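You operate a simulated robot arm through the tools that you are given. There is no shell and no other tool. Be economical: measure what you need, move in short steps, check, and stop when the job is done.

You are at the controls of a simulated robot arm. One attempt, no reset.

JOB
Rinse out the red cup, tip it empty and stand it back.
Fine: cold tap, into the basin, tap off. Set down upright: what you pick out. What is to be rubbed or washed off counts as gone when no trace of it is left.

The check looks at the end state, three seconds after you hand in, the way a careful person would. Anything else that was tipped, shoved, dropped, spilled or broken makes it a failure.

ROBOT AND FRAMES
A 7-joint arm with a two-finger parallel gripper, fixed in place. Base frame: the origin is at the foot of the arm, x ahead of it, y to its left, z up. Units: cm, degrees, N and s.
With the tool pointing down near the work surface it reaches from about 12 to 40 cm from the base axis. Its first joint turns from -66.0 to 66.0 degrees. Payload 2.6 kg.
The tool frame sits at the grasp point between the pads (the TCP): z along the fingers, y along the line on which they close. The tips reach 3 cm beyond it. The gripper opens to 9.4 cm. The fingers are 2.8 cm wide and 1 cm thick; the gripper's body (5 by 9.6 cm) begins 5.5 cm behind the TCP.
Orientation is told as [roll, pitch, yaw] about the base's x, y, z axes, in that order, counted from this pose: with the fingers straight down and closing along the base's y, the tool's x points along the base's -x, its y along +y and its z along -z.

CONTROLS
- The arm moves only by the tool nudge_tool. Its arguments are lists of equal length, an entry for each row: "travel": the shift along the tool's x, y, z in units of 30 mm (1.0 is 30 mm), a list of three; "rot": the turn, a rotation vector about the tool's x, y, z in units of 5 degrees (1.0 is 5 degrees), a list of three; "gripper": the closure in counts, from 0 (fully open) to 255 (shut). In form: {"travel": [[tx, ty, tz], ...], "rot": [[ax, ay, az], ...], "gripper": [gripper, ...]}. A call has 1 to 8 rows; each row shifts and turns the commanded pose from where the row before left it, along the tool's axes as they then stand. A call with a number of a shift or a turn outside -1 to 1 is refused whole. A row lasts 0.2 s, in which the tool goes at most 5 cm and 8.6 degrees; a call with a longer step from one row to the next is refused whole, and so is a gripper value outside its range. A pose out of reach is approached as far as the arm can. The call stops where the force on the tool passes 40 N (or 10 N more than at its start, if that is more) or the arm is blocked; 0.2 s more then pass. The fingers move at their own pace (about 7.2 cm/s each) and stop on an object; they squeeze with about 24 N. The grip force told is the motor's: it shows also when the fingers shut on nothing. Time passes only in rows, and 0.2 s behind the last, so rows that do not move let the fingers close. The reply holds the time, the measured pose of the TCP, the force on the tool along the base axes, the opening and the grip force, in the units named above and with some noise, with the torque about the TCP (base axes, N m) and any sound that the robot's microphone picked up.
- Cameras (640 x 400 px; columns grow to the right, rows downward): "scene" is fixed at [3.5, 43.34, 55.88]; the picture's right is [-0.78, -0.63, 0.00], its down [-0.38, 0.47, -0.79] and it looks along [0.50, -0.62, -0.61] (base axes); focal length 258 px, centre (320, 200). "wrist" rides on the gripper at [7.6, 1.4, -10.3] in the tool frame; the picture's right is [-0.18, 0.98, 0.00], its down [-0.75, -0.14, -0.64] and it looks along [-0.63, -0.12, 0.77] (tool axes); focal length 243 px, centre (320, 200). There is no depth. A picture from a camera that has moved, and an enlarged one, comes with that camera's place and axes in the base frame and with its lens.
- snapshot(camera): a new picture of that camera. No time passes.
- zoom(camera, box): a new picture of the part [left, top, right, bottom] of that camera's present view, enlarged. No time passes.
- job_done(): hands the job in; it is judged then, once.

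Work in short steps. Places have to be worked out from the pictures, the camera data and where the tool is seen: move nearer, look again, correct. Check each grasp and each placing, and mend what went wrong. You have 120 turns and 76 pictures in all, those below and enlarged ones among them. Open the gripper and draw the arm clear of the work before you hand the job in, unless the task says otherwise; then end with one line.

The tools are called after "Emit:" by a JSON object that holds its "api" and its "payload". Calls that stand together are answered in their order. nudge_tool: Moves the arm, as the interface text tells. Its arguments: {"type":"object","properties":{"travel":{"type":"array","items":{"type":"array","items":{"type":"number"}}},"rot":{"type":"array","items":{"type":"array","items":{"type":"number"}}},"gripper":{"type":"array","items":{"type":"number"}}},"required":["travel","rot","gripper"]} The other tools are called the same way: snapshot (camera) takes a picture; zoom (camera, box) takes an enlarged picture of a part of a camera's view; job_done () hands the job in.

At the start:

```text
time_s: 0.0
tcp_pos: [31.75, -17.35, 29.15]
tcp_rot: [-0.1, -0.1, 0.1]
contact_force: [-0.2, -0.2, 0.5]
moment: [-0.03, 0.05, -0.01]
finger_gap: 9.39
gripper_force: 0.1
```

scene: 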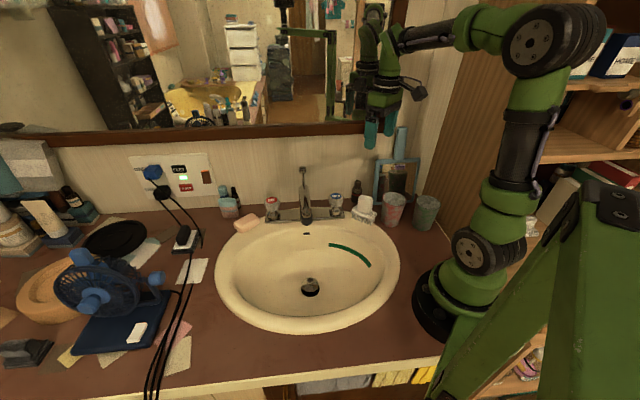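
wrist: 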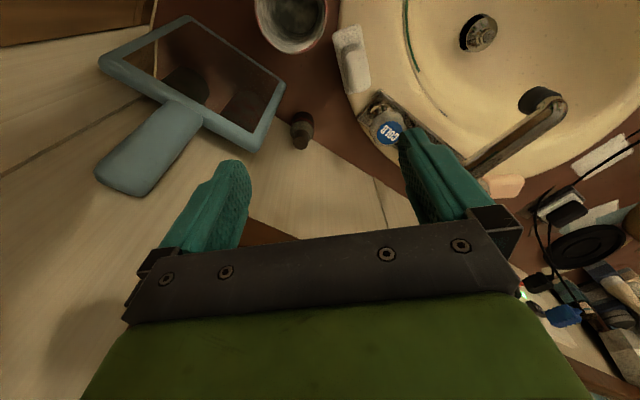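

The pictures show a basin with hot and cold taps and two cups, one reddish and one greenish, to the right of it. I'll zoom in on the cups, taps and basin to place them.

Emit:
{"api": "zoom", "payload": {"camera": "scene", "box": [340, 160, 460, 240]}}

Emit:
{"api": "zoom", "payload": {"camera": "scene", "box": [220, 150, 400, 262]}}

Emit:
{"api": "zoom", "payload": {"camera": "wrist", "box": [240, 0, 640, 250]}}

```text
5.00 times, centred on (400, 200) of scene
camera zoom: at [3.5, 43.34, 55.88], right [-0.78, -0.63, 0.0], down [-0.38, 0.47, -0.79], along [0.5, -0.62, -0.61], focal length 1289 px, centre (-80, 200)
```

zoom: 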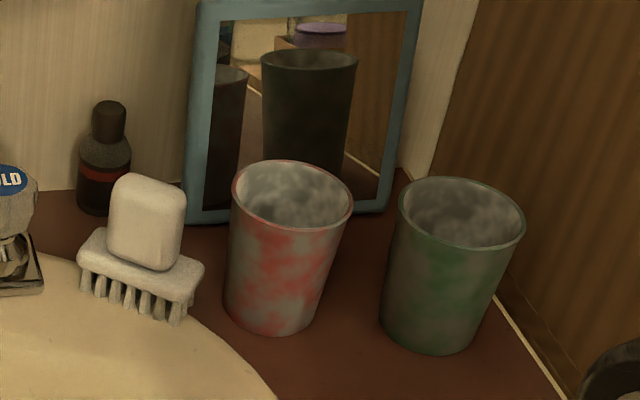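

```text
3.56 times, centred on (310, 206) of scene
camera zoom: at [3.5, 43.34, 55.88], right [-0.78, -0.63, 0.0], down [-0.38, 0.47, -0.79], along [0.5, -0.62, -0.61], focal length 916 px, centre (356, 179)
```

zoom: 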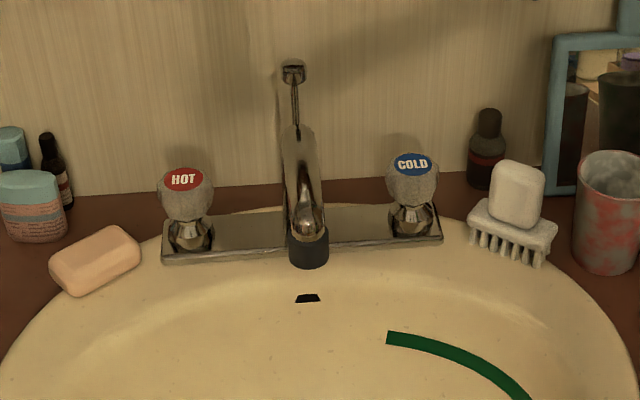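

```text
1.60 times, centred on (440, 125) of wrist
camera zoom: at [23.97, -15.82, 39.3], right [0.18, 0.98, 0.0], down [0.75, -0.14, 0.64], along [0.63, -0.12, -0.77], focal length 388 px, centre (128, 320)
```

zoom: 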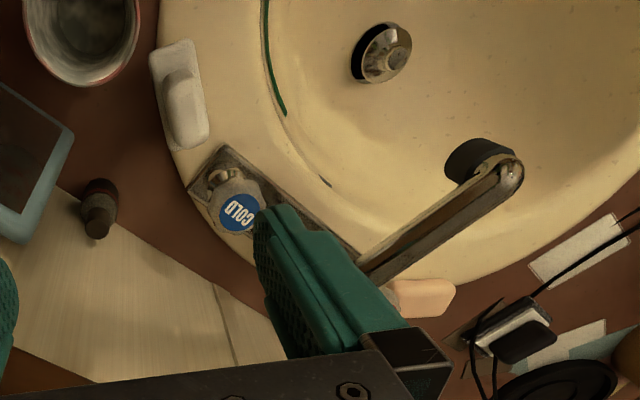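

I place the red cup at about (24.3, -18.2), 10 cm tall and 7 cm across. The cold knob is near (39.7, -9.1, 8), the spout outlet near (37.4, 6.9, 11), and the counter is at z≈0. I'll move over towards the cold knob, staying high, and look from there.

Emit:
{"api": "nudge_tool", "payload": {"travel": [[-0.8, 0.9, 0.3], [-0.8, 0.9, 0.5], [-0.7, 0.9, 0.7], [0, 0, 0.9], [0, 0, 0]], "rot": [[0, 0, 0], [0, 0, 0], [0, 0, 0], [0, 0, 0], [0, 0, 0]], "gripper": [0, 0, 0, 0, 0]}}

Emit:
{"api": "snapshot", "payload": {"camera": "wrist"}}

Emit:
{"api": "snapshot", "payload": {"camera": "scene"}}

```text
time_s: 1.2
tcp_pos: [38.54, -9.2, 21.95]
tcp_rot: [0.0, 0.0, 0.0]
contact_force: [-0.6, 0.4, -0.5]
moment: [-0.01, -0.01, -0.02]
finger_gap: 9.39
gripper_force: 0.0
```

```text
70 pictures are left
camera wrist: at [30.89, -7.72, 32.04], right [0.18, 0.98, 0.0], down [0.75, -0.14, 0.64], along [0.63, -0.12, -0.77], focal length 243 px, centre (320, 200)
```

wrist: 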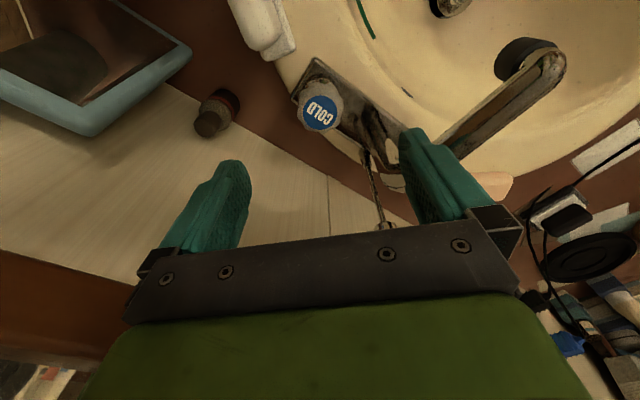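

```text
69 pictures are left
```

scene: 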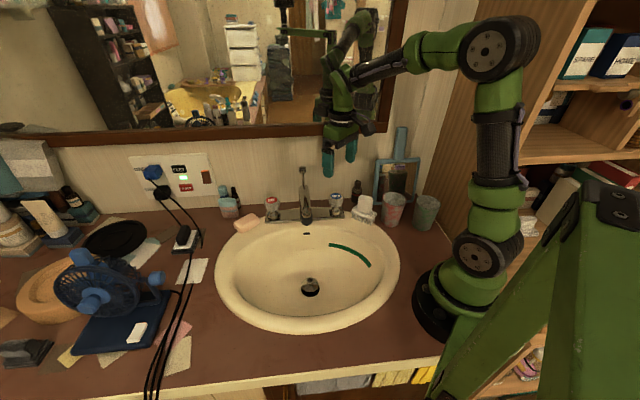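

From the wrist view the knob is at about (39.2, -9.3), with its top near z 8.5. I'll turn the tool 40° clockwise seen from above, so there is room to turn counterclockwise, and descend to z≈12.

Emit:
{"api": "nudge_tool", "payload": {"travel": [[-0.22, -0.03, 0.4], [0, 0, 0.4], [0, 0, 0.4], [0, 0, 0.4], [0, 0, 0.4], [0, 0, 0.4], [0, 0, 0.4], [0, 0, 0.4]], "rot": [[0, 0, 0], [0, 0, 1], [0, 0, 1], [0, 0, 1], [0, 0, 1], [0, 0, 1], [0, 0, 1], [0, 0, 1]], "gripper": [0, 0, 0, 0, 0, 0, 0, 0]}}

Emit:
{"api": "snapshot", "payload": {"camera": "wrist"}}

Emit:
{"api": "zoom", "payload": {"camera": "scene", "box": [240, 125, 400, 225]}}

```text
time_s: 3.0
tcp_pos: [39.2, -9.31, 12.16]
tcp_rot: [-0.1, 0.0, -35.1]
contact_force: [0.1, 0.7, -0.4]
moment: [-0.01, 0.0, 0.01]
finger_gap: 9.39
gripper_force: 0.0
```

```text
68 pictures are left
camera wrist: at [33.68, -3.7, 22.41], right [0.72, 0.7, 0.0], down [0.54, -0.55, 0.64], along [0.45, -0.46, -0.77], focal length 243 px, centre (320, 200)
```

wrist: 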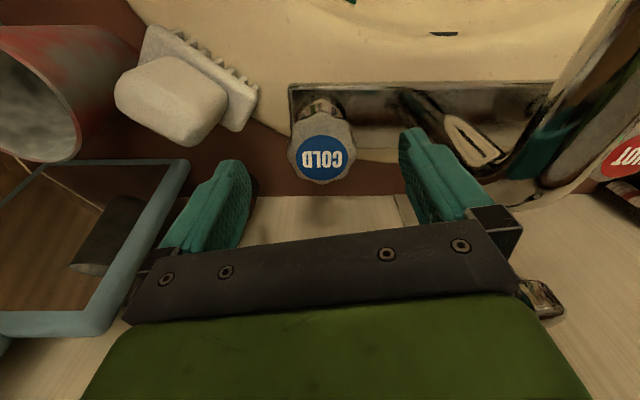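

```text
4.00 times, centred on (320, 175) of scene
camera zoom: at [3.5, 43.34, 55.88], right [-0.78, -0.63, 0.0], down [-0.38, 0.47, -0.79], along [0.5, -0.62, -0.61], focal length 1031 px, centre (320, 300)
```

zoom: 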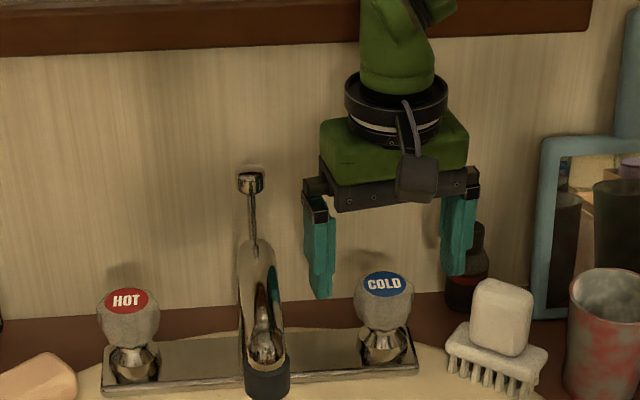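

The knob sits centred between the fingers. I'll narrow the opening to about 6.4 cm to stay clear of the soap brush, then descend to z≈7.6 so the tips stay above it.

Emit:
{"api": "nudge_tool", "payload": {"travel": [[0, 0, 0], [0, 0, 0], [0, 0, 0.5], [0, 0, 0.5], [0, 0, 0.5], [0, 0, 0]], "rot": [[0, 0, 0], [0, 0, 0], [0, 0, 0], [0, 0, 0], [0, 0, 0], [0, 0, 0]], "gripper": [80, 80, 80, 80, 80, 80]}}

Emit:
{"api": "zoom", "payload": {"camera": "scene", "box": [280, 150, 400, 225]}}

Emit:
{"api": "snapshot", "payload": {"camera": "wrist"}}

```text
time_s: 4.4
tcp_pos: [39.15, -9.4, 7.81]
tcp_rot: [0.0, 0.0, -34.9]
contact_force: [0.0, -0.6, -1.0]
moment: [-0.05, -0.01, 0.01]
finger_gap: 6.44
gripper_force: 0.1
```

```text
5.33 times, centred on (340, 188) of scene
camera zoom: at [3.5, 43.34, 55.88], right [-0.78, -0.63, 0.0], down [-0.38, 0.47, -0.79], along [0.5, -0.62, -0.61], focal length 1374 px, centre (213, 267)
```

zoom: 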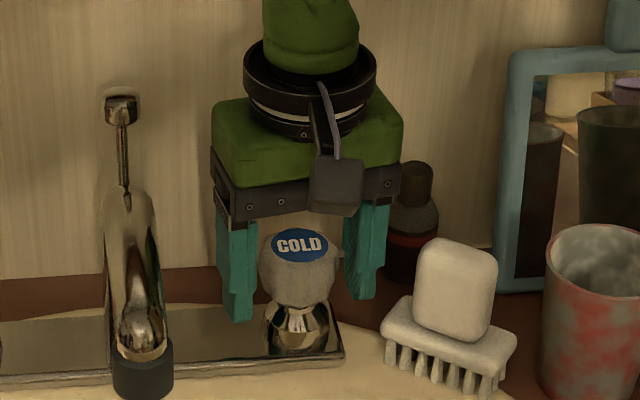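

```text
65 pictures are left
camera wrist: at [33.71, -3.65, 17.94], right [0.71, 0.7, 0.0], down [0.54, -0.55, 0.64], along [0.45, -0.46, -0.77], focal length 243 px, centre (320, 200)
```

wrist: 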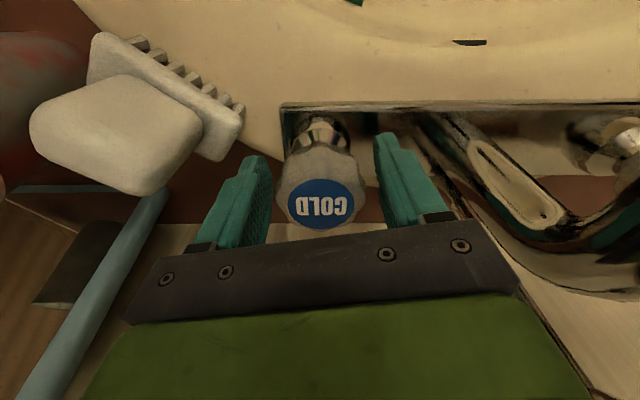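

The knob is centred at (39.2, -9.3), so I close on it and check the grip.

Emit:
{"api": "nudge_tool", "payload": {"travel": [[0, 0, 0], [0, 0, 0], [0, 0, 0], [0, 0, 0]], "rot": [[0, 0, 0], [0, 0, 0], [0, 0, 0], [0, 0, 0]], "gripper": [140, 180, 255, 255]}}

```text
time_s: 5.4
tcp_pos: [39.22, -9.36, 7.63]
tcp_rot: [0.0, 0.1, -35.0]
contact_force: [3.1, 0.3, -7.2]
moment: [0.03, -0.02, 0.0]
finger_gap: 4.63
gripper_force: 45.0
```

The knob is gripped at a 4.6 cm gap. I'll turn 30° counterclockwise seen from above and watch the torque and listen for water.

Emit:
{"api": "nudge_tool", "payload": {"travel": [[0, 0, 0], [0, 0, 0], [0, 0, 0], [0, 0, 0], [0, 0, 0], [0, 0, 0]], "rot": [[0, 0, -1], [0, 0, -1], [0, 0, -1], [0, 0, -1], [0, 0, -1], [0, 0, -1]], "gripper": [255, 255, 255, 255, 255, 255]}}

Emit:
{"api": "snapshot", "payload": {"camera": "scene"}}

```text
time_s: 6.8
tcp_pos: [39.07, -9.4, 7.61]
tcp_rot: [-0.1, 0.1, -4.8]
contact_force: [0.0, -5.5, -10.4]
moment: [0.29, -0.23, 0.0]
finger_gap: 4.61
gripper_force: 44.9
```

```text
64 pictures are left
```

scene: 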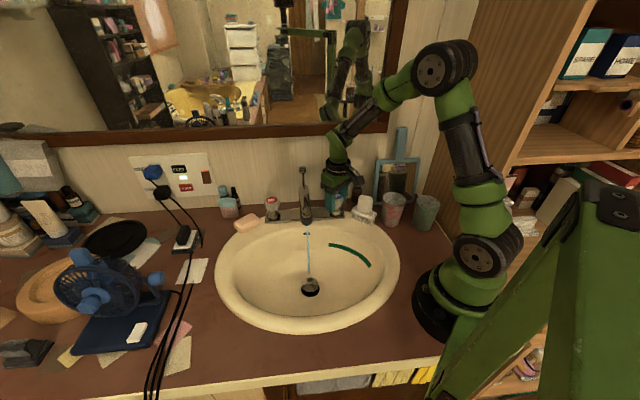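

Water is running, in a thin stream from the spout down near the drain. I'll open the tap 20° more for a decent flow and zoom in.

Emit:
{"api": "nudge_tool", "payload": {"travel": [[0, 0, 0], [0, 0, 0], [0, 0, 0], [0, 0, 0]], "rot": [[0, 0, -1], [0, 0, -1], [0, 0, -1], [0, 0, -1]], "gripper": [255, 255, 255, 255]}}

Emit:
{"api": "zoom", "payload": {"camera": "scene", "box": [220, 175, 412, 295]}}

```text
time_s: 7.8
tcp_pos: [39.26, -9.47, 7.73]
tcp_rot: [-0.1, 0.0, 15.1]
contact_force: [16.8, -16.8, -28.1]
moment: [0.34, 0.39, -0.02]
finger_gap: 4.61
gripper_force: 45.0
```

```text
3.33 times, centred on (316, 235) of scene
camera zoom: at [3.52, 43.34, 55.88], right [-0.78, -0.63, 0.0], down [-0.38, 0.47, -0.79], along [0.5, -0.62, -0.61], focal length 859 px, centre (333, 83)
```

zoom: 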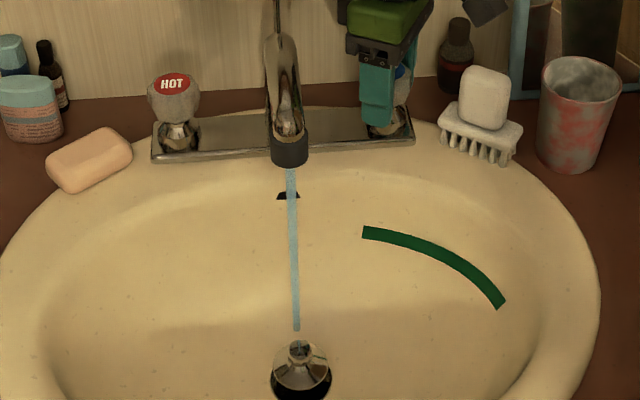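

The flow is good: the stream runs vertically at about (37.4, 6.7) from z≈9.5 and lands by the drain. I'll release the knob and rise.

Emit:
{"api": "nudge_tool", "payload": {"travel": [[0, 0, 0], [0, 0, 0], [0, 0, 0], [0, 0, -0.8], [0, 0, -1], [0, 0, -1], [0, 0, -1], [0, 0, -1]], "rot": [[0, 0, 0], [0, 0, 0], [0, 0, 0], [0, 0, 0], [0, 0, 0], [0, 0, 0], [0, 0, 0], [0, 0, 0]], "gripper": [80, 80, 80, 80, 80, 80, 80, 80]}}

Emit:
{"api": "zoom", "payload": {"camera": "scene", "box": [220, 160, 460, 310]}}

```text
time_s: 9.6
tcp_pos: [39.33, -9.43, 22.2]
tcp_rot: [0.0, 0.1, 15.1]
contact_force: [-0.3, -0.2, 0.3]
moment: [-0.05, -0.02, -0.02]
finger_gap: 6.45
gripper_force: 0.1
```

```text
2.67 times, centred on (340, 235) of scene
camera zoom: at [3.5, 43.34, 55.88], right [-0.78, -0.63, 0.0], down [-0.38, 0.47, -0.79], along [0.5, -0.62, -0.61], focal length 687 px, centre (267, 107)
```

zoom: 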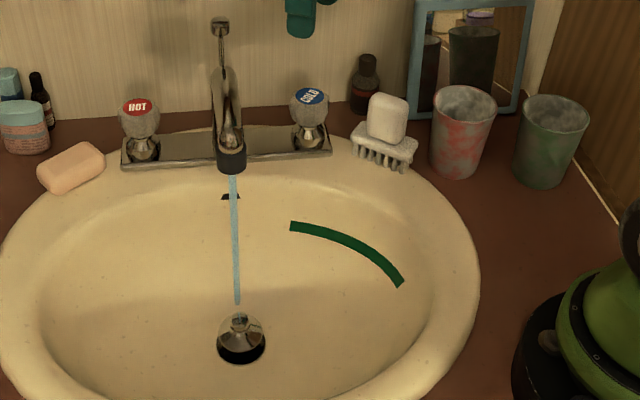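

The tap is set and the flow holds steady. Now I'll travel above the red cup at about z 24, then reorient the tool for a tilted side grasp.

Emit:
{"api": "nudge_tool", "payload": {"travel": [[0.8, -0.22, -0.1], [0.8, -0.22, -0.1], [0.8, -0.22, -0.1], [0.8, -0.22, -0.1], [0.8, -0.22, -0.1], [0.8, -0.22, -0.1], [0.8, -0.22, 0], [0, 0, 0]], "rot": [[0, 0, 0], [0, 0, 0], [0, 0, 0], [0, 0, 0], [0, 0, 0], [0, 0, 0], [0, 0, 0], [0, 0, 0]], "gripper": [80, 80, 40, 0, 0, 0, 0, 0]}}

Emit:
{"api": "nudge_tool", "payload": {"travel": [[0, 0, 0], [0, 0, 0], [0, 0, 0], [0, 0, 0], [0, 0, 0], [0, 0, 0], [0, 0, 0], [0, 0, 0]], "rot": [[0, 0, 1], [0, 0, 1], [0, 0, 1], [0, 0, 1], [0, 0, 1], [0, 0, 1], [0, 0, 1], [0, 0, 1]], "gripper": [0, 0, 0, 0, 0, 0, 0, 0]}}

Emit:
{"api": "nudge_tool", "payload": {"travel": [[0, 0, 0], [0, 0, 0], [0, 0, 0], [0, 0, 0], [0, 0, 0], [0, 0, 0], [0, 0, 0], [0, 0, 0]], "rot": [[0, 0, 1], [0, 0, 1], [0, 0, 1], [0, 0, 1], [0, -1, 0], [0, -1, 0], [0, -1, 0], [0, -1, 0]], "gripper": [0, 0, 0, 0, 0, 0, 0, 0]}}

Emit:
{"api": "snapshot", "payload": {"camera": "wrist"}}

```text
time_s: 11.4
tcp_pos: [24.2, -18.35, 24.07]
tcp_rot: [0.1, 0.0, 15.0]
contact_force: [-0.1, -0.4, -0.2]
moment: [-0.02, 0.01, 0.03]
finger_gap: 9.39
gripper_force: 0.0
```

```text
time_s: 13.2
tcp_pos: [24.12, -18.11, 23.95]
tcp_rot: [0.0, 0.0, -25.1]
contact_force: [-0.2, 0.2, -0.2]
moment: [0.0, -0.02, 0.02]
finger_gap: 9.37
gripper_force: 0.1
```

```text
time_s: 15.0
tcp_pos: [24.19, -18.12, 23.95]
tcp_rot: [0.0, -20.1, -45.0]
contact_force: [0.3, 0.2, 0.2]
moment: [0.02, 0.0, 0.03]
finger_gap: 9.42
gripper_force: 0.2
```

```text
61 pictures are left
camera wrist: at [17.57, -9.43, 30.97], right [0.82, 0.57, 0.06], down [0.25, -0.44, 0.86], along [0.52, -0.69, -0.5], focal length 243 px, centre (320, 200)
```

wrist: 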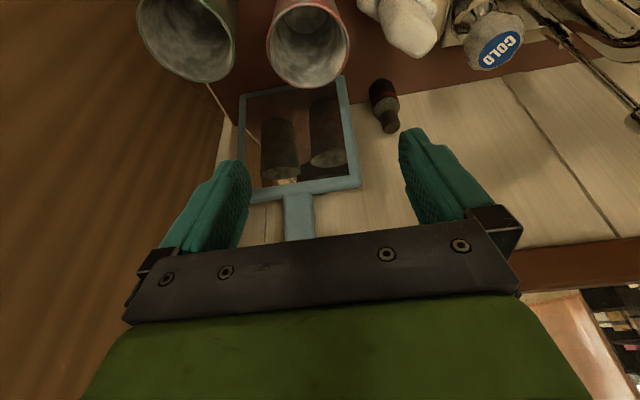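

The red cup's rim centre comes out at about (24.0, -18.1), which agrees with the scene view. I'll tilt another 30°, then look.

Emit:
{"api": "nudge_tool", "payload": {"travel": [[0, 0, 0], [0, 0, 0], [0, 0, 0], [0, 0, 0], [0, 0, 0], [0, 0, 0], [0, 0, 0]], "rot": [[0, -1, 0], [0, -1, 0], [0, -1, 0], [0, -1, 0], [0, -1, 0], [0, -1, 0], [0, 0, 0]], "gripper": [0, 0, 0, 0, 0, 0, 0]}}

Emit:
{"api": "snapshot", "payload": {"camera": "scene"}}

```text
time_s: 16.6
tcp_pos: [25.05, -18.64, 25.07]
tcp_rot: [0.0, -49.8, -44.9]
contact_force: [0.3, -0.6, 1.2]
moment: [0.01, 0.0, 0.03]
finger_gap: 9.38
gripper_force: 0.1
out of reach, approached as far as the arm can: row 6
```

```text
60 pictures are left
```

scene: 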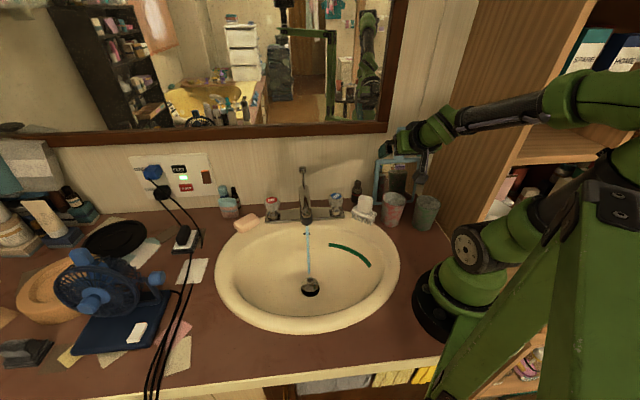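

Tilting 50° here is at the limit of reach, so I'll go back to 35° and descend some to test reach at lower heights.

Emit:
{"api": "nudge_tool", "payload": {"travel": [[0, 0, 0], [0, 0, 0], [0, 0, 0], [0.57, 0, 0.82], [0.57, 0, 0.82], [0, 0, 0]], "rot": [[0, 1, 0], [0, 1, 0], [0, 1, 0], [0, 0, 0], [0, 0, 0], [0, 0, 0]], "gripper": [0, 0, 0, 0, 0, 0]}}

Emit:
{"api": "snapshot", "payload": {"camera": "wrist"}}

Emit:
{"api": "zoom", "payload": {"camera": "scene", "box": [330, 110, 490, 240]}}

```text
time_s: 18.0
tcp_pos: [25.12, -18.72, 19.1]
tcp_rot: [0.0, -35.0, -45.1]
contact_force: [0.5, 0.8, -0.3]
moment: [-0.02, 0.01, -0.02]
finger_gap: 9.39
gripper_force: 0.1
```

```text
59 pictures are left
camera wrist: at [17.47, -8.94, 23.05], right [0.8, 0.59, 0.11], down [0.08, -0.28, 0.96], along [0.59, -0.76, -0.27], focal length 243 px, centre (320, 200)
```

wrist: 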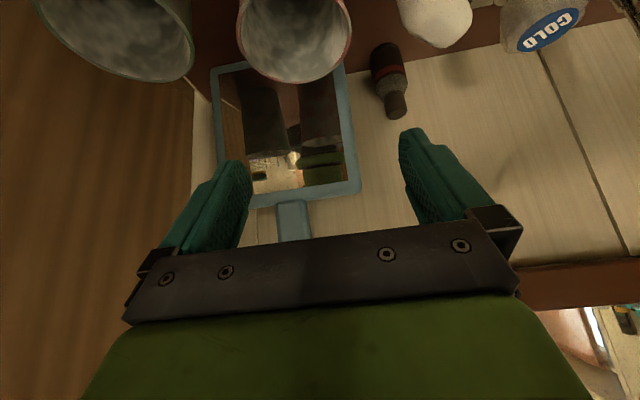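

```text
3.08 times, centred on (410, 175) of scene
camera zoom: at [3.5, 43.34, 55.88], right [-0.78, -0.63, 0.0], down [-0.38, 0.47, -0.79], along [0.5, -0.62, -0.61], focal length 793 px, centre (43, 277)
```

zoom: 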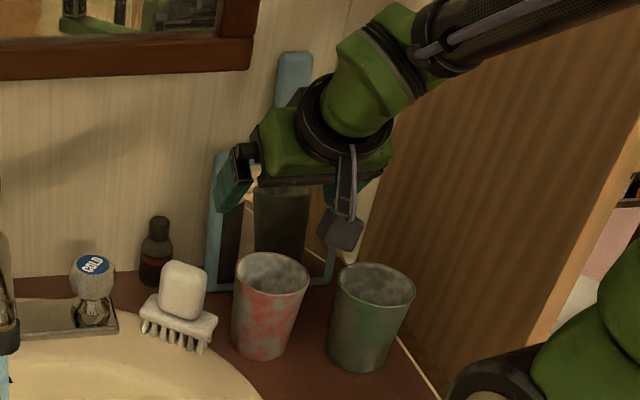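

The cup centre is about (24.2, -18.3) and its height 9 to 10 cm. I'll shift over it and descend to z≈13, with the tips still at rim height, then look again.

Emit:
{"api": "nudge_tool", "payload": {"travel": [[0.25, -0.12, -0.18], [0.57, 0, 0.82], [0.57, 0, 0.82], [0, 0, 0]], "rot": [[0, 0, 0], [0, 0, 0], [0, 0, 0], [0, 0, 0]], "gripper": [0, 0, 0, 0]}}

Emit:
{"api": "snapshot", "payload": {"camera": "wrist"}}

Emit:
{"api": "zoom", "payload": {"camera": "scene", "box": [340, 130, 460, 240]}}

```text
time_s: 19.0
tcp_pos: [26.1, -19.54, 14.04]
tcp_rot: [0.0, -34.9, -45.0]
contact_force: [0.3, -0.5, 0.2]
moment: [-0.02, -0.01, 0.0]
finger_gap: 9.42
gripper_force: 0.2
out of reach, approached as far as the arm can: row 2, 3
```

```text
57 pictures are left
camera wrist: at [18.5, -9.8, 18.01], right [0.8, 0.59, 0.11], down [0.08, -0.28, 0.96], along [0.59, -0.76, -0.27], focal length 243 px, centre (320, 200)
```

wrist: 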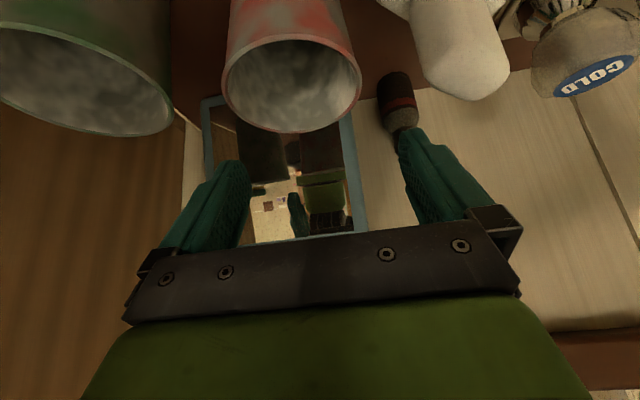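

```text
3.64 times, centred on (400, 185) of scene
camera zoom: at [3.5, 43.34, 55.88], right [-0.78, -0.63, 0.0], down [-0.38, 0.47, -0.79], along [0.5, -0.62, -0.61], focal length 937 px, centre (29, 254)
```

zoom: 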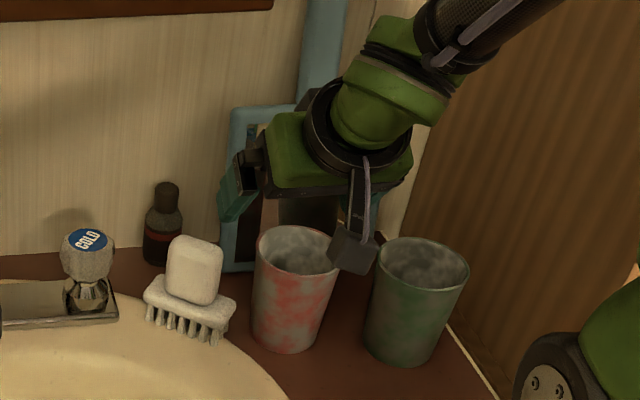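

Leaning the tool outward is limited here by the arm. A better option is a sideways lean: yaw to about +75° and lean so the hand sits on the free +y side of the cup with the camera on top. I'll rise and untilt first.

Emit:
{"api": "nudge_tool", "payload": {"travel": [[-0.57, 0, -0.82], [-0.57, 0, -0.82], [-0.57, 0, -0.82], [0, 0, 0], [0, 0, 0], [0, 0, 0], [0, 0, 0], [0, 0, 0]], "rot": [[0, 0, 0], [0, 1, 0], [0, 1, 0], [0, 1, 0], [0, 1, 0], [0, 1, 0], [0, 1, 0], [0, 1, 0]], "gripper": [0, 0, 0, 0, 0, 0, 0, 0]}}

Emit:
{"api": "nudge_tool", "payload": {"travel": [[0, 0, 0], [0, 0, 0], [0, 0, 0], [0, 0, 0], [0, 0, 0], [0, 0, 0], [0, 0, 0], [0, 0, 0]], "rot": [[0, 0, -1], [0, 0, -1], [0, 0, -1], [0, 0, -1], [0, 0, -1], [0, 0, -1], [0, 0, -1], [0, 0, -1]], "gripper": [0, 0, 0, 0, 0, 0, 0, 0]}}

Emit:
{"api": "nudge_tool", "payload": {"travel": [[0, 0, 0], [0, 0, 0], [0, 0, 0], [0, 0, 0], [0, 0, 0], [0, 0, 0], [0, 0, 0], [0, 0, 0]], "rot": [[0, 0, -1], [0, 0, -1], [0, 0, -1], [0, 0, -1], [0, 0, -1], [0, 0, -1], [0, 0, -1], [0, 0, -1]], "gripper": [0, 0, 0, 0, 0, 0, 0, 0]}}

Emit:
{"api": "nudge_tool", "payload": {"travel": [[0, 0, 0], [0, 0, 0], [0, 0, 0], [0, 0, 0], [0, 0, 0], [0, 0, 0], [0, 0, 0], [0, 0, 0]], "rot": [[0, 0, -1], [0, 0, -1], [0, 0, -1], [0, 0, -1], [0, 0, -1], [0, 0, -1], [0, 0, -1], [0, 0, -1]], "gripper": [0, 0, 0, 0, 0, 0, 0, 0]}}

```text
time_s: 20.8
tcp_pos: [26.21, -19.55, 23.02]
tcp_rot: [-0.1, 0.1, -45.1]
contact_force: [0.0, -0.6, 0.7]
moment: [-0.02, 0.01, 0.01]
finger_gap: 9.4
gripper_force: 0.1
```

```text
time_s: 22.6
tcp_pos: [26.18, -19.5, 22.98]
tcp_rot: [0.0, 0.0, -4.9]
contact_force: [-0.7, 0.2, 0.0]
moment: [-0.02, 0.01, -0.02]
finger_gap: 9.41
gripper_force: 0.0
```

```text
time_s: 24.4
tcp_pos: [26.23, -19.63, 23.08]
tcp_rot: [-0.1, 0.0, 35.0]
contact_force: [-0.3, 0.1, 0.6]
moment: [0.01, 0.03, 0.02]
finger_gap: 9.4
gripper_force: 0.1
```

```text
time_s: 26.2
tcp_pos: [26.14, -19.5, 23.04]
tcp_rot: [-0.1, 0.0, 75.1]
contact_force: [-0.6, -0.3, -0.5]
moment: [0.01, 0.03, 0.02]
finger_gap: 9.41
gripper_force: 0.1
```

Yaw 75° is reached. Now I'll lean +40° about the tool y axis.

Emit:
{"api": "nudge_tool", "payload": {"travel": [[0, 0, 0], [0, 0, 0], [0, 0, 0], [0, 0, 0], [0, 0, 0], [0, 0, 0], [0, 0, 0], [0, 0, 0]], "rot": [[0, 1, 0], [0, 1, 0], [0, 1, 0], [0, 1, 0], [0, 1, 0], [0, 1, 0], [0, 1, 0], [0, 1, 0]], "gripper": [0, 0, 0, 0, 0, 0, 0, 0]}}

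Emit:
{"api": "snapshot", "payload": {"camera": "scene"}}

Emit:
{"api": "snapshot", "payload": {"camera": "wrist"}}

```text
time_s: 28.0
tcp_pos: [26.15, -19.67, 23.06]
tcp_rot: [0.0, 40.1, 75.0]
contact_force: [-0.1, -0.1, -0.5]
moment: [0.0, 0.01, -0.05]
finger_gap: 9.38
gripper_force: 0.0
```

```text
55 pictures are left
```

scene: 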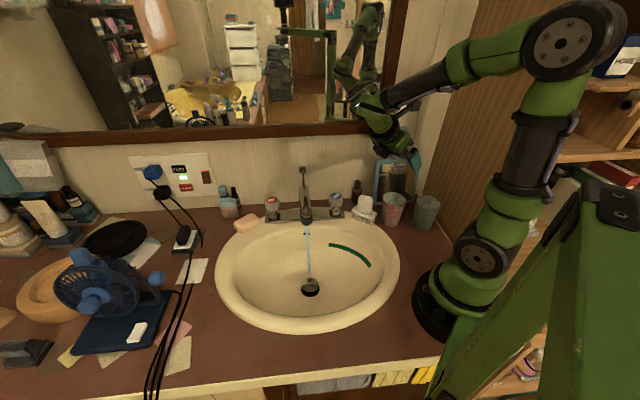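

```text
54 pictures are left
camera wrist: at [24.91, -18.32, 35.73], right [-0.91, 0.39, -0.12], down [0.39, 0.92, 0.01], along [0.11, -0.04, -0.99], focal length 243 px, centre (320, 200)
```

wrist: 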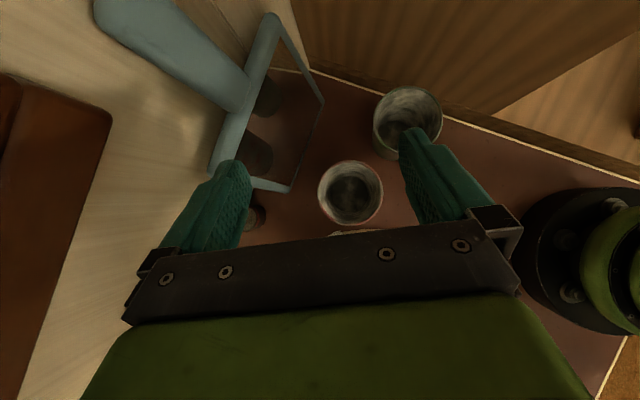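

The sideways lean works and the camera looks straight down: the cup centre is (24.5, -18.9). I'll lean 20° more, shift over the cup and lower to about z 14.

Emit:
{"api": "nudge_tool", "payload": {"travel": [[0, 0.6, 0], [0, 0, 0], [0, 0, 0], [0, 0, 0], [-0.866, 0, 0.5], [-0.866, 0, 0.5], [-0.866, 0, 0.5], [0, 0, 0]], "rot": [[0, 1, 0], [0, 1, 0], [0, 1, 0], [0, 1, 0], [0, 0, 0], [0, 0, 0], [0, 0, 0], [0, 0, 0]], "gripper": [0, 0, 0, 0, 0, 0, 0, 0]}}

Emit:
{"api": "snapshot", "payload": {"camera": "wrist"}}

Emit:
{"api": "zoom", "payload": {"camera": "scene", "box": [320, 120, 470, 240]}}

```text
time_s: 29.8
tcp_pos: [24.5, -19.15, 14.07]
tcp_rot: [0.1, 59.9, 75.0]
contact_force: [0.1, 0.1, -0.3]
moment: [-0.01, 0.02, -0.02]
finger_gap: 9.42
gripper_force: 0.0
```

```text
53 pictures are left
camera wrist: at [24.25, -13.63, 25.75], right [-0.93, 0.34, -0.16], down [0.38, 0.86, -0.33], along [0.02, -0.37, -0.93], focal length 243 px, centre (320, 200)
```

wrist: 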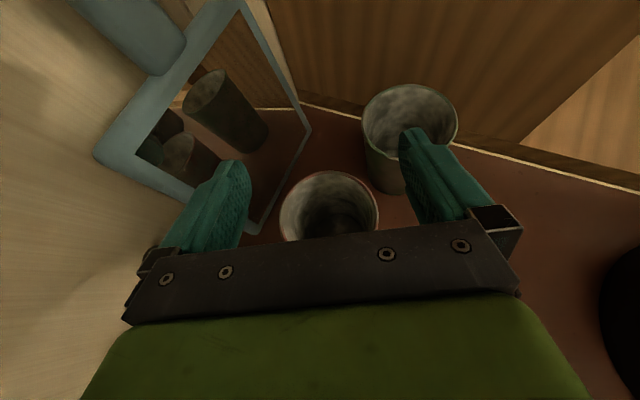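

```text
3.33 times, centred on (395, 180) of scene
camera zoom: at [3.5, 43.34, 55.88], right [-0.78, -0.63, 0.0], down [-0.38, 0.47, -0.79], along [0.5, -0.62, -0.61], focal length 859 px, centre (70, 267)
```

zoom: 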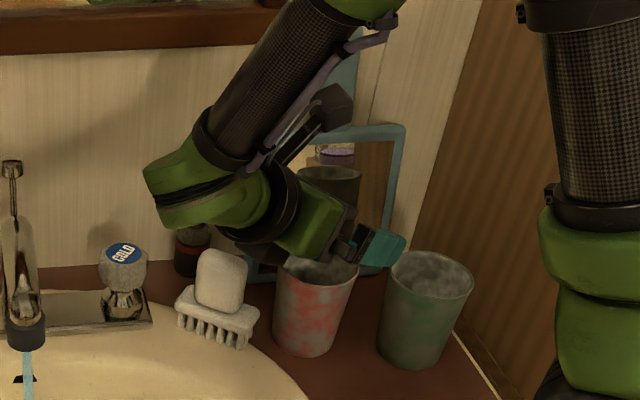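

The cup is centred at (24.45, -18.85). The soap standing on the brush reaches about z 8 and the green cup is close, so I'll lean back to 50°, yaw to 70° and narrow the opening to about 8.3 cm before going down.

Emit:
{"api": "nudge_tool", "payload": {"travel": [[0, 0, 0], [0, 0, 0], [0, 0, 0], [0, 0, 0]], "rot": [[0, -1, 0], [0, -1, 0], [-0.766, 0, 0.643], [0, 0, 0]], "gripper": [30, 30, 30, 30]}}

Emit:
{"api": "snapshot", "payload": {"camera": "wrist"}}

```text
time_s: 30.8
tcp_pos: [24.53, -18.97, 14.07]
tcp_rot: [0.1, 50.0, 70.1]
contact_force: [0.1, 0.4, -1.0]
moment: [0.04, 0.0, 0.02]
finger_gap: 8.28
gripper_force: 0.0
```

```text
51 pictures are left
camera wrist: at [24.05, -15.69, 26.41], right [-0.88, 0.45, -0.14], down [0.47, 0.87, -0.16], along [0.05, -0.21, -0.98], focal length 243 px, centre (320, 200)
```

wrist: 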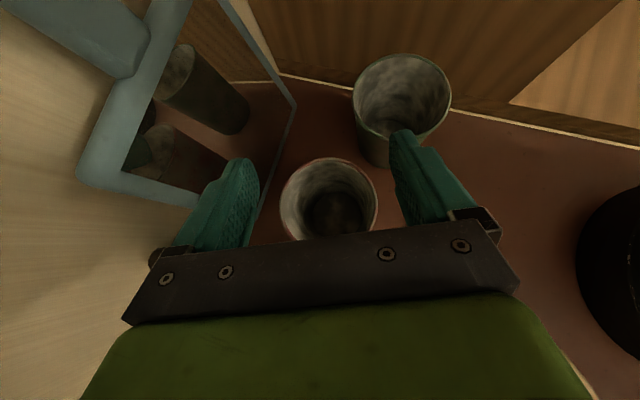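

The rim is centred at (24.5, -18.65) with its top at z≈9.6. I'll back off 1.1 cm along the heading to clear the green cup and descend to z≈8.

Emit:
{"api": "nudge_tool", "payload": {"travel": [[-0.236, 0, -0.28], [-0.766, 0, 0.643], [0, 0, 0]], "rot": [[0, 0, 0], [0, 0, 0], [0, 0, 0]], "gripper": [35, 35, 35]}}

Emit:
{"api": "snapshot", "payload": {"camera": "wrist"}}

Emit:
{"api": "zoom", "payload": {"camera": "scene", "box": [340, 150, 460, 240]}}

```text
time_s: 31.6
tcp_pos: [24.71, -17.98, 10.95]
tcp_rot: [0.0, 50.0, 70.0]
contact_force: [0.0, -0.3, -0.4]
moment: [0.0, 0.02, 0.0]
finger_gap: 8.11
gripper_force: 0.1
```

```text
50 pictures are left
camera wrist: at [24.39, -14.57, 23.37], right [-0.88, 0.45, -0.14], down [0.47, 0.87, -0.16], along [0.05, -0.21, -0.98], focal length 243 px, centre (320, 200)
```

wrist: 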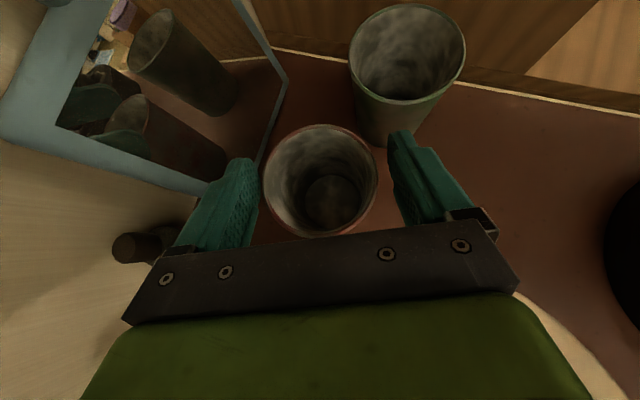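

```text
4.44 times, centred on (400, 195) of scene
camera zoom: at [3.5, 43.34, 55.88], right [-0.78, -0.63, 0.0], down [-0.38, 0.47, -0.79], along [0.5, -0.62, -0.61], focal length 1145 px, centre (-36, 222)
```

zoom: 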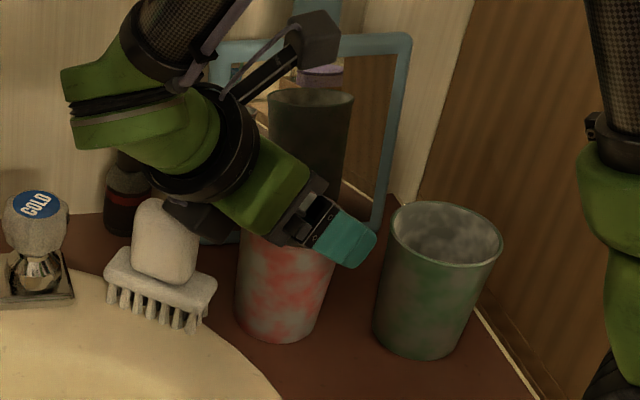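

There's a dark shape behind the soap in this view, so I'll zoom in on it before descending further.

Emit:
{"api": "zoom", "payload": {"camera": "scene", "box": [355, 170, 425, 220]}}

```text
8.00 times, centred on (390, 195) of scene
camera zoom: at [3.5, 43.34, 55.88], right [-0.78, -0.63, 0.0], down [-0.38, 0.47, -0.79], along [0.5, -0.62, -0.61], focal length 2062 px, centre (-240, 240)
```

zoom: 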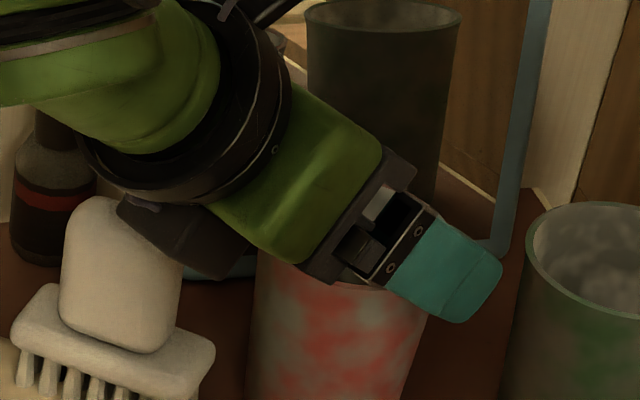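

It looks like a part on the underside of the wrist. I'll rise 8 cm so I can see its full shape clear of the soap.

Emit:
{"api": "nudge_tool", "payload": {"travel": [[0.766, 0, -0.643], [0.766, 0, -0.643], [0.51, 0, -0.43], [0, 0, 0]], "rot": [[0, 0, 0], [0, 0, 0], [0, 0, 0], [0, 0, 0]], "gripper": [35, 35, 35, 35]}}

Emit:
{"api": "zoom", "payload": {"camera": "scene", "box": [340, 110, 450, 220]}}

```text
time_s: 32.6
tcp_pos: [24.71, -17.86, 18.9]
tcp_rot: [0.1, 50.1, 70.2]
contact_force: [-0.7, 0.1, 0.3]
moment: [0.03, -0.02, 0.01]
finger_gap: 8.09
gripper_force: 0.1
```

```text
3.64 times, centred on (395, 165) of scene
camera zoom: at [3.5, 43.34, 55.88], right [-0.78, -0.63, 0.0], down [-0.38, 0.47, -0.79], along [0.5, -0.62, -0.61], focal length 937 px, centre (47, 327)
```

zoom: 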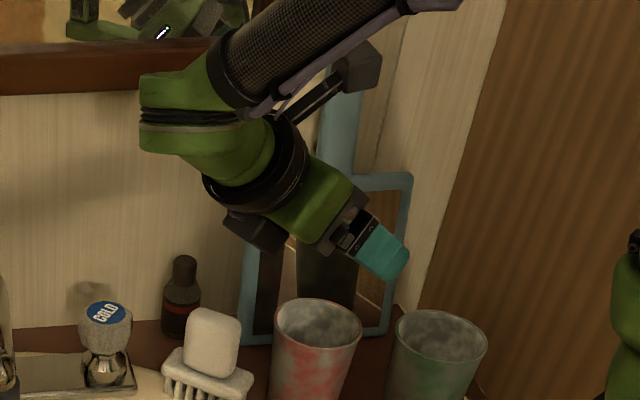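

Triangulating again, the soap is taller than I thought, with its centre at about (30.8, -12.2) and its top at z≈11, so the hand must stay clear of it. I'll lean to 40° and yaw to about 110° so the hand sits over the free counter in front of the cup.

Emit:
{"api": "nudge_tool", "payload": {"travel": [[0, 0, 0], [0, 0, 0], [0, 0, 0], [0, 0, 0], [0, 0, 0], [0, 0, 0], [0, 0, 0], [0, 0, 0]], "rot": [[0, -1, 0], [0, -1, 0], [0.643, 0, -0.766], [0.643, 0, -0.766], [0.643, 0, -0.766], [0.643, 0, -0.766], [0.643, 0, -0.766], [0.643, 0, -0.766]], "gripper": [35, 35, 35, 35, 35, 35, 35, 35]}}

Emit:
{"api": "nudge_tool", "payload": {"travel": [[0, 0, 0], [0, 0, 0], [0, 0, 0]], "rot": [[0.643, 0, -0.766], [0.643, 0, -0.766], [0, 0, 0]], "gripper": [35, 35, 35]}}

Emit:
{"api": "snapshot", "payload": {"camera": "wrist"}}

Emit:
{"api": "snapshot", "payload": {"camera": "scene"}}

```text
time_s: 34.4
tcp_pos: [24.9, -18.11, 19.05]
tcp_rot: [0.0, 40.0, 100.1]
contact_force: [-0.2, -0.4, 1.2]
moment: [0.02, 0.02, -0.02]
finger_gap: 8.1
gripper_force: 0.0
```

```text
time_s: 35.2
tcp_pos: [24.94, -18.2, 19.07]
tcp_rot: [-0.1, 39.9, 110.1]
contact_force: [0.4, -0.4, -0.3]
moment: [-0.02, -0.02, 0.03]
finger_gap: 8.12
gripper_force: 0.0
```

```text
46 pictures are left
camera wrist: at [23.19, -17.75, 31.8], right [-0.97, -0.2, -0.12], down [-0.21, 0.98, 0.01], along [0.11, 0.03, -0.99], focal length 243 px, centre (320, 200)
```

wrist: 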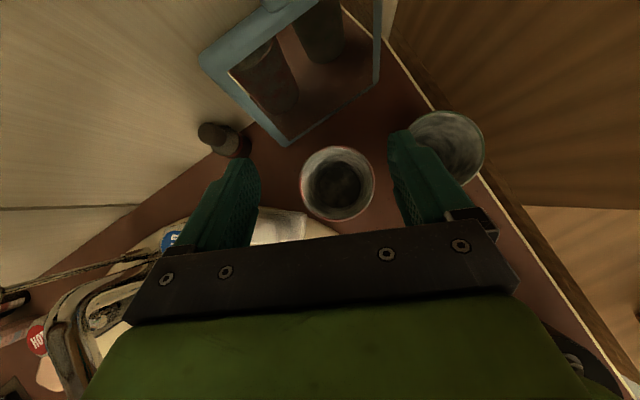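

```text
45 pictures are left
```

scene: 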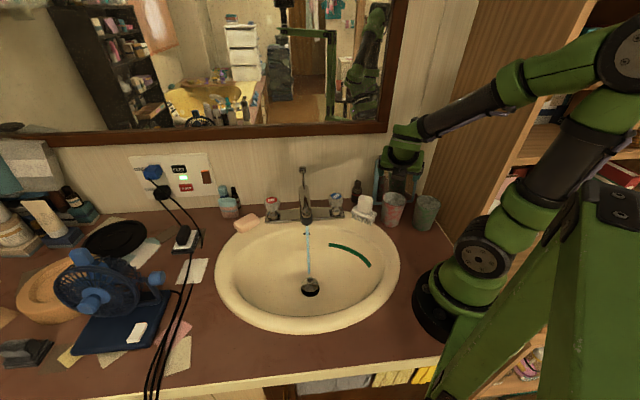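

The cup centre reads (24.35, -18.87). I'll ease the lean to 35°, centre over the cup, narrow the fingers to about 7.7 cm and lower to z≈12 to check the soap clearance.

Emit:
{"api": "nudge_tool", "payload": {"travel": [[0, 0, 0], [0.18, 0.27, 0.126], [-0.574, 0, 0.819], [-0.574, 0, 0.819], [-0.2, 0, 0.29], [0, 0, 0]], "rot": [[0, -1, 0], [0, 0, 0], [0, 0, 0], [0, 0, 0], [0, 0, 0], [0, 0, 0]], "gripper": [46, 46, 46, 46, 46, 46]}}

Emit:
{"api": "snapshot", "payload": {"camera": "wrist"}}

Emit:
{"api": "zoom", "payload": {"camera": "scene", "box": [340, 140, 450, 230]}}

```text
time_s: 36.6
tcp_pos: [24.33, -18.94, 12.01]
tcp_rot: [0.2, 34.9, 110.0]
contact_force: [-0.6, 0.5, -1.8]
moment: [0.0, 0.03, -0.02]
finger_gap: 7.7
gripper_force: 0.0
```

```text
44 pictures are left
camera wrist: at [23.07, -19.69, 24.78], right [-0.98, -0.19, -0.1], down [-0.2, 0.97, 0.1], along [0.08, 0.11, -0.99], focal length 243 px, centre (320, 200)
```

wrist: 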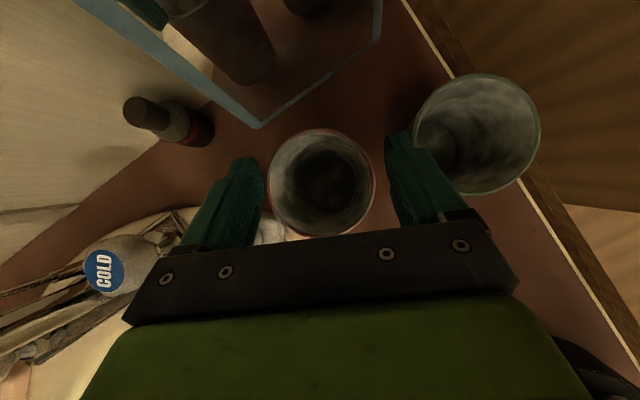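

```text
4.44 times, centred on (395, 185) of scene
camera zoom: at [3.5, 43.34, 55.88], right [-0.78, -0.63, 0.0], down [-0.38, 0.47, -0.79], along [0.5, -0.62, -0.61], focal length 1145 px, centre (-13, 267)
```

zoom: 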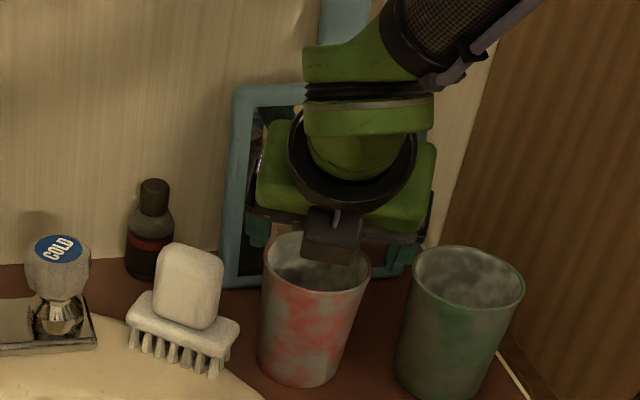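

The red cup is centred between the fingers, the green cup clears by about 0.9 cm, and the soap sits to the side. I'll descend to z≈8.

Emit:
{"api": "nudge_tool", "payload": {"travel": [[-0.38, 0, 0.55], [-0.38, 0, 0.55], [0, 0, 0]], "rot": [[0, 0, 0], [0, 0, 0], [0, 0, 0]], "gripper": [46, 46, 46]}}

Emit:
{"api": "snapshot", "payload": {"camera": "wrist"}}

Emit:
{"api": "zoom", "payload": {"camera": "scene", "box": [340, 140, 450, 230]}}

```text
time_s: 37.4
tcp_pos: [25.08, -19.33, 8.04]
tcp_rot: [0.1, 34.8, 110.0]
contact_force: [-0.3, 0.0, 0.4]
moment: [0.03, -0.01, 0.04]
finger_gap: 7.67
gripper_force: 0.1
out of reach, approached as far as the arm can: row 1, 2
```

```text
42 pictures are left
camera wrist: at [23.86, -20.06, 20.73], right [-0.98, -0.19, -0.1], down [-0.2, 0.97, 0.1], along [0.08, 0.11, -0.99], focal length 243 px, centre (320, 200)
```

wrist: 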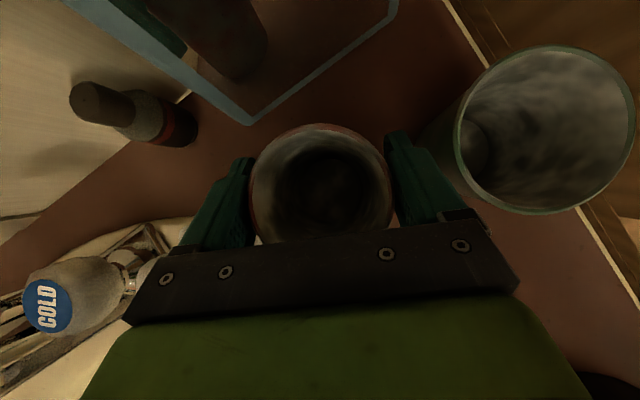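

```text
4.44 times, centred on (395, 185) of scene
camera zoom: at [3.5, 43.34, 55.88], right [-0.78, -0.63, 0.0], down [-0.38, 0.47, -0.79], along [0.5, -0.62, -0.61], focal length 1145 px, centre (-13, 267)
```

zoom: 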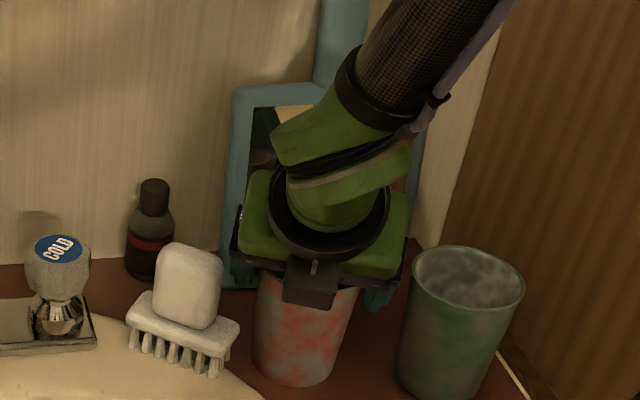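

The arm hit its inner reach limit and ended about 0.8 cm outward, but the cup is between the fingers. I'll close gently and check the grip.

Emit:
{"api": "nudge_tool", "payload": {"travel": [[0, 0, 0], [0, 0, 0], [0, 0, 0], [0, 0, 0], [0, 0, 0]], "rot": [[0, 0, 0], [0, 0, 0], [0, 0, 0], [0, 0, 0], [0, 0, 0]], "gripper": [60, 75, 110, 255, 255]}}

Emit:
{"api": "snapshot", "payload": {"camera": "wrist"}}

```text
time_s: 38.6
tcp_pos: [25.06, -19.46, 8.05]
tcp_rot: [0.1, 34.9, 110.0]
contact_force: [0.4, -1.1, 0.5]
moment: [-0.02, -0.01, -0.01]
finger_gap: 7.17
gripper_force: 24.7
```

```text
40 pictures are left
camera wrist: at [23.86, -20.07, 20.77], right [-0.98, -0.19, -0.1], down [-0.2, 0.97, 0.09], along [0.08, 0.11, -0.99], focal length 243 px, centre (320, 200)
```

wrist: 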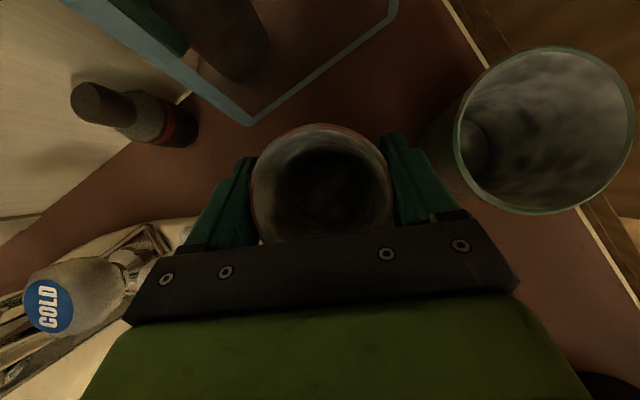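

The grip is firm on the rim at a 7.2 cm gap and the cup looks undisturbed. I'll lift it straight up by about 11 cm.

Emit:
{"api": "nudge_tool", "payload": {"travel": [[0.29, 0, -0.41], [0.574, 0, -0.819], [0.574, 0, -0.819], [0.574, 0, -0.819], [0, 0, 0]], "rot": [[0, 0, 0], [0, 0, 0], [0, 0, 0], [0, 0, 0], [0, 0, 0]], "gripper": [255, 255, 255, 255, 255]}}

Emit:
{"api": "zoom", "payload": {"camera": "scene", "box": [330, 110, 480, 240]}}

```text
time_s: 39.8
tcp_pos: [25.15, -19.31, 18.7]
tcp_rot: [0.0, 35.0, 110.0]
contact_force: [0.8, 0.4, 0.0]
moment: [0.02, -0.02, -0.01]
finger_gap: 7.2
gripper_force: 24.4
```

```text
3.08 times, centred on (405, 175) of scene
camera zoom: at [3.5, 43.34, 55.88], right [-0.78, -0.63, 0.0], down [-0.38, 0.47, -0.79], along [0.5, -0.62, -0.61], focal length 793 px, centre (58, 277)
```

zoom: 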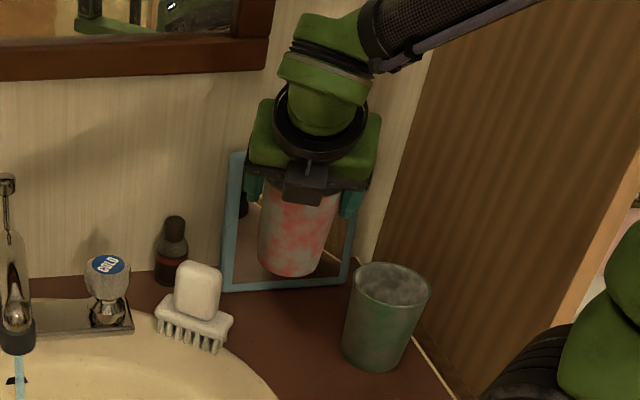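

The cup is lifted cleanly. I'll carry it over the basin centre, rising first to clear the soap.

Emit:
{"api": "nudge_tool", "payload": {"travel": [[0.574, 0, -0.819], [-0.83, -0.46, -0.58], [-0.83, -0.46, -0.58], [-0.83, -0.46, -0.58], [-0.83, -0.46, -0.58], [-0.83, -0.46, -0.58], [-0.83, -0.46, -0.58], [-0.83, -0.46, -0.58]], "rot": [[0, 0, 0], [0, 0, 0], [0, 0, 0], [0, 0, 0], [0, 0, 0], [0, 0, 0], [0, 0, 0], [0, 0, 0]], "gripper": [255, 255, 255, 255, 255, 255, 255, 255]}}

Emit:
{"api": "snapshot", "payload": {"camera": "scene"}}

Emit:
{"api": "snapshot", "payload": {"camera": "wrist"}}

```text
time_s: 41.6
tcp_pos: [26.87, 4.07, 21.56]
tcp_rot: [0.1, 34.9, 110.0]
contact_force: [0.2, 0.8, 0.3]
moment: [0.02, -0.01, -0.01]
finger_gap: 7.15
gripper_force: 24.3
```

```text
38 pictures are left
```

scene: 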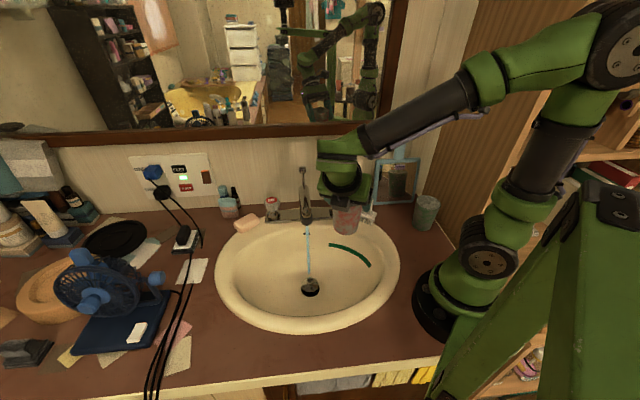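

```text
37 pictures are left
camera wrist: at [25.64, 3.32, 34.26], right [-0.98, -0.19, -0.1], down [-0.2, 0.97, 0.09], along [0.08, 0.11, -0.99], focal length 243 px, centre (320, 200)
```

wrist: 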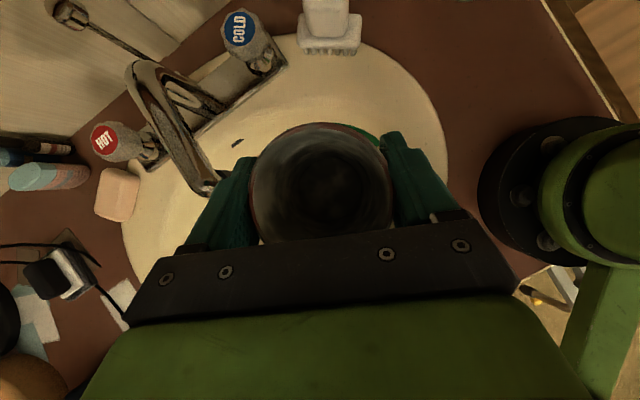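

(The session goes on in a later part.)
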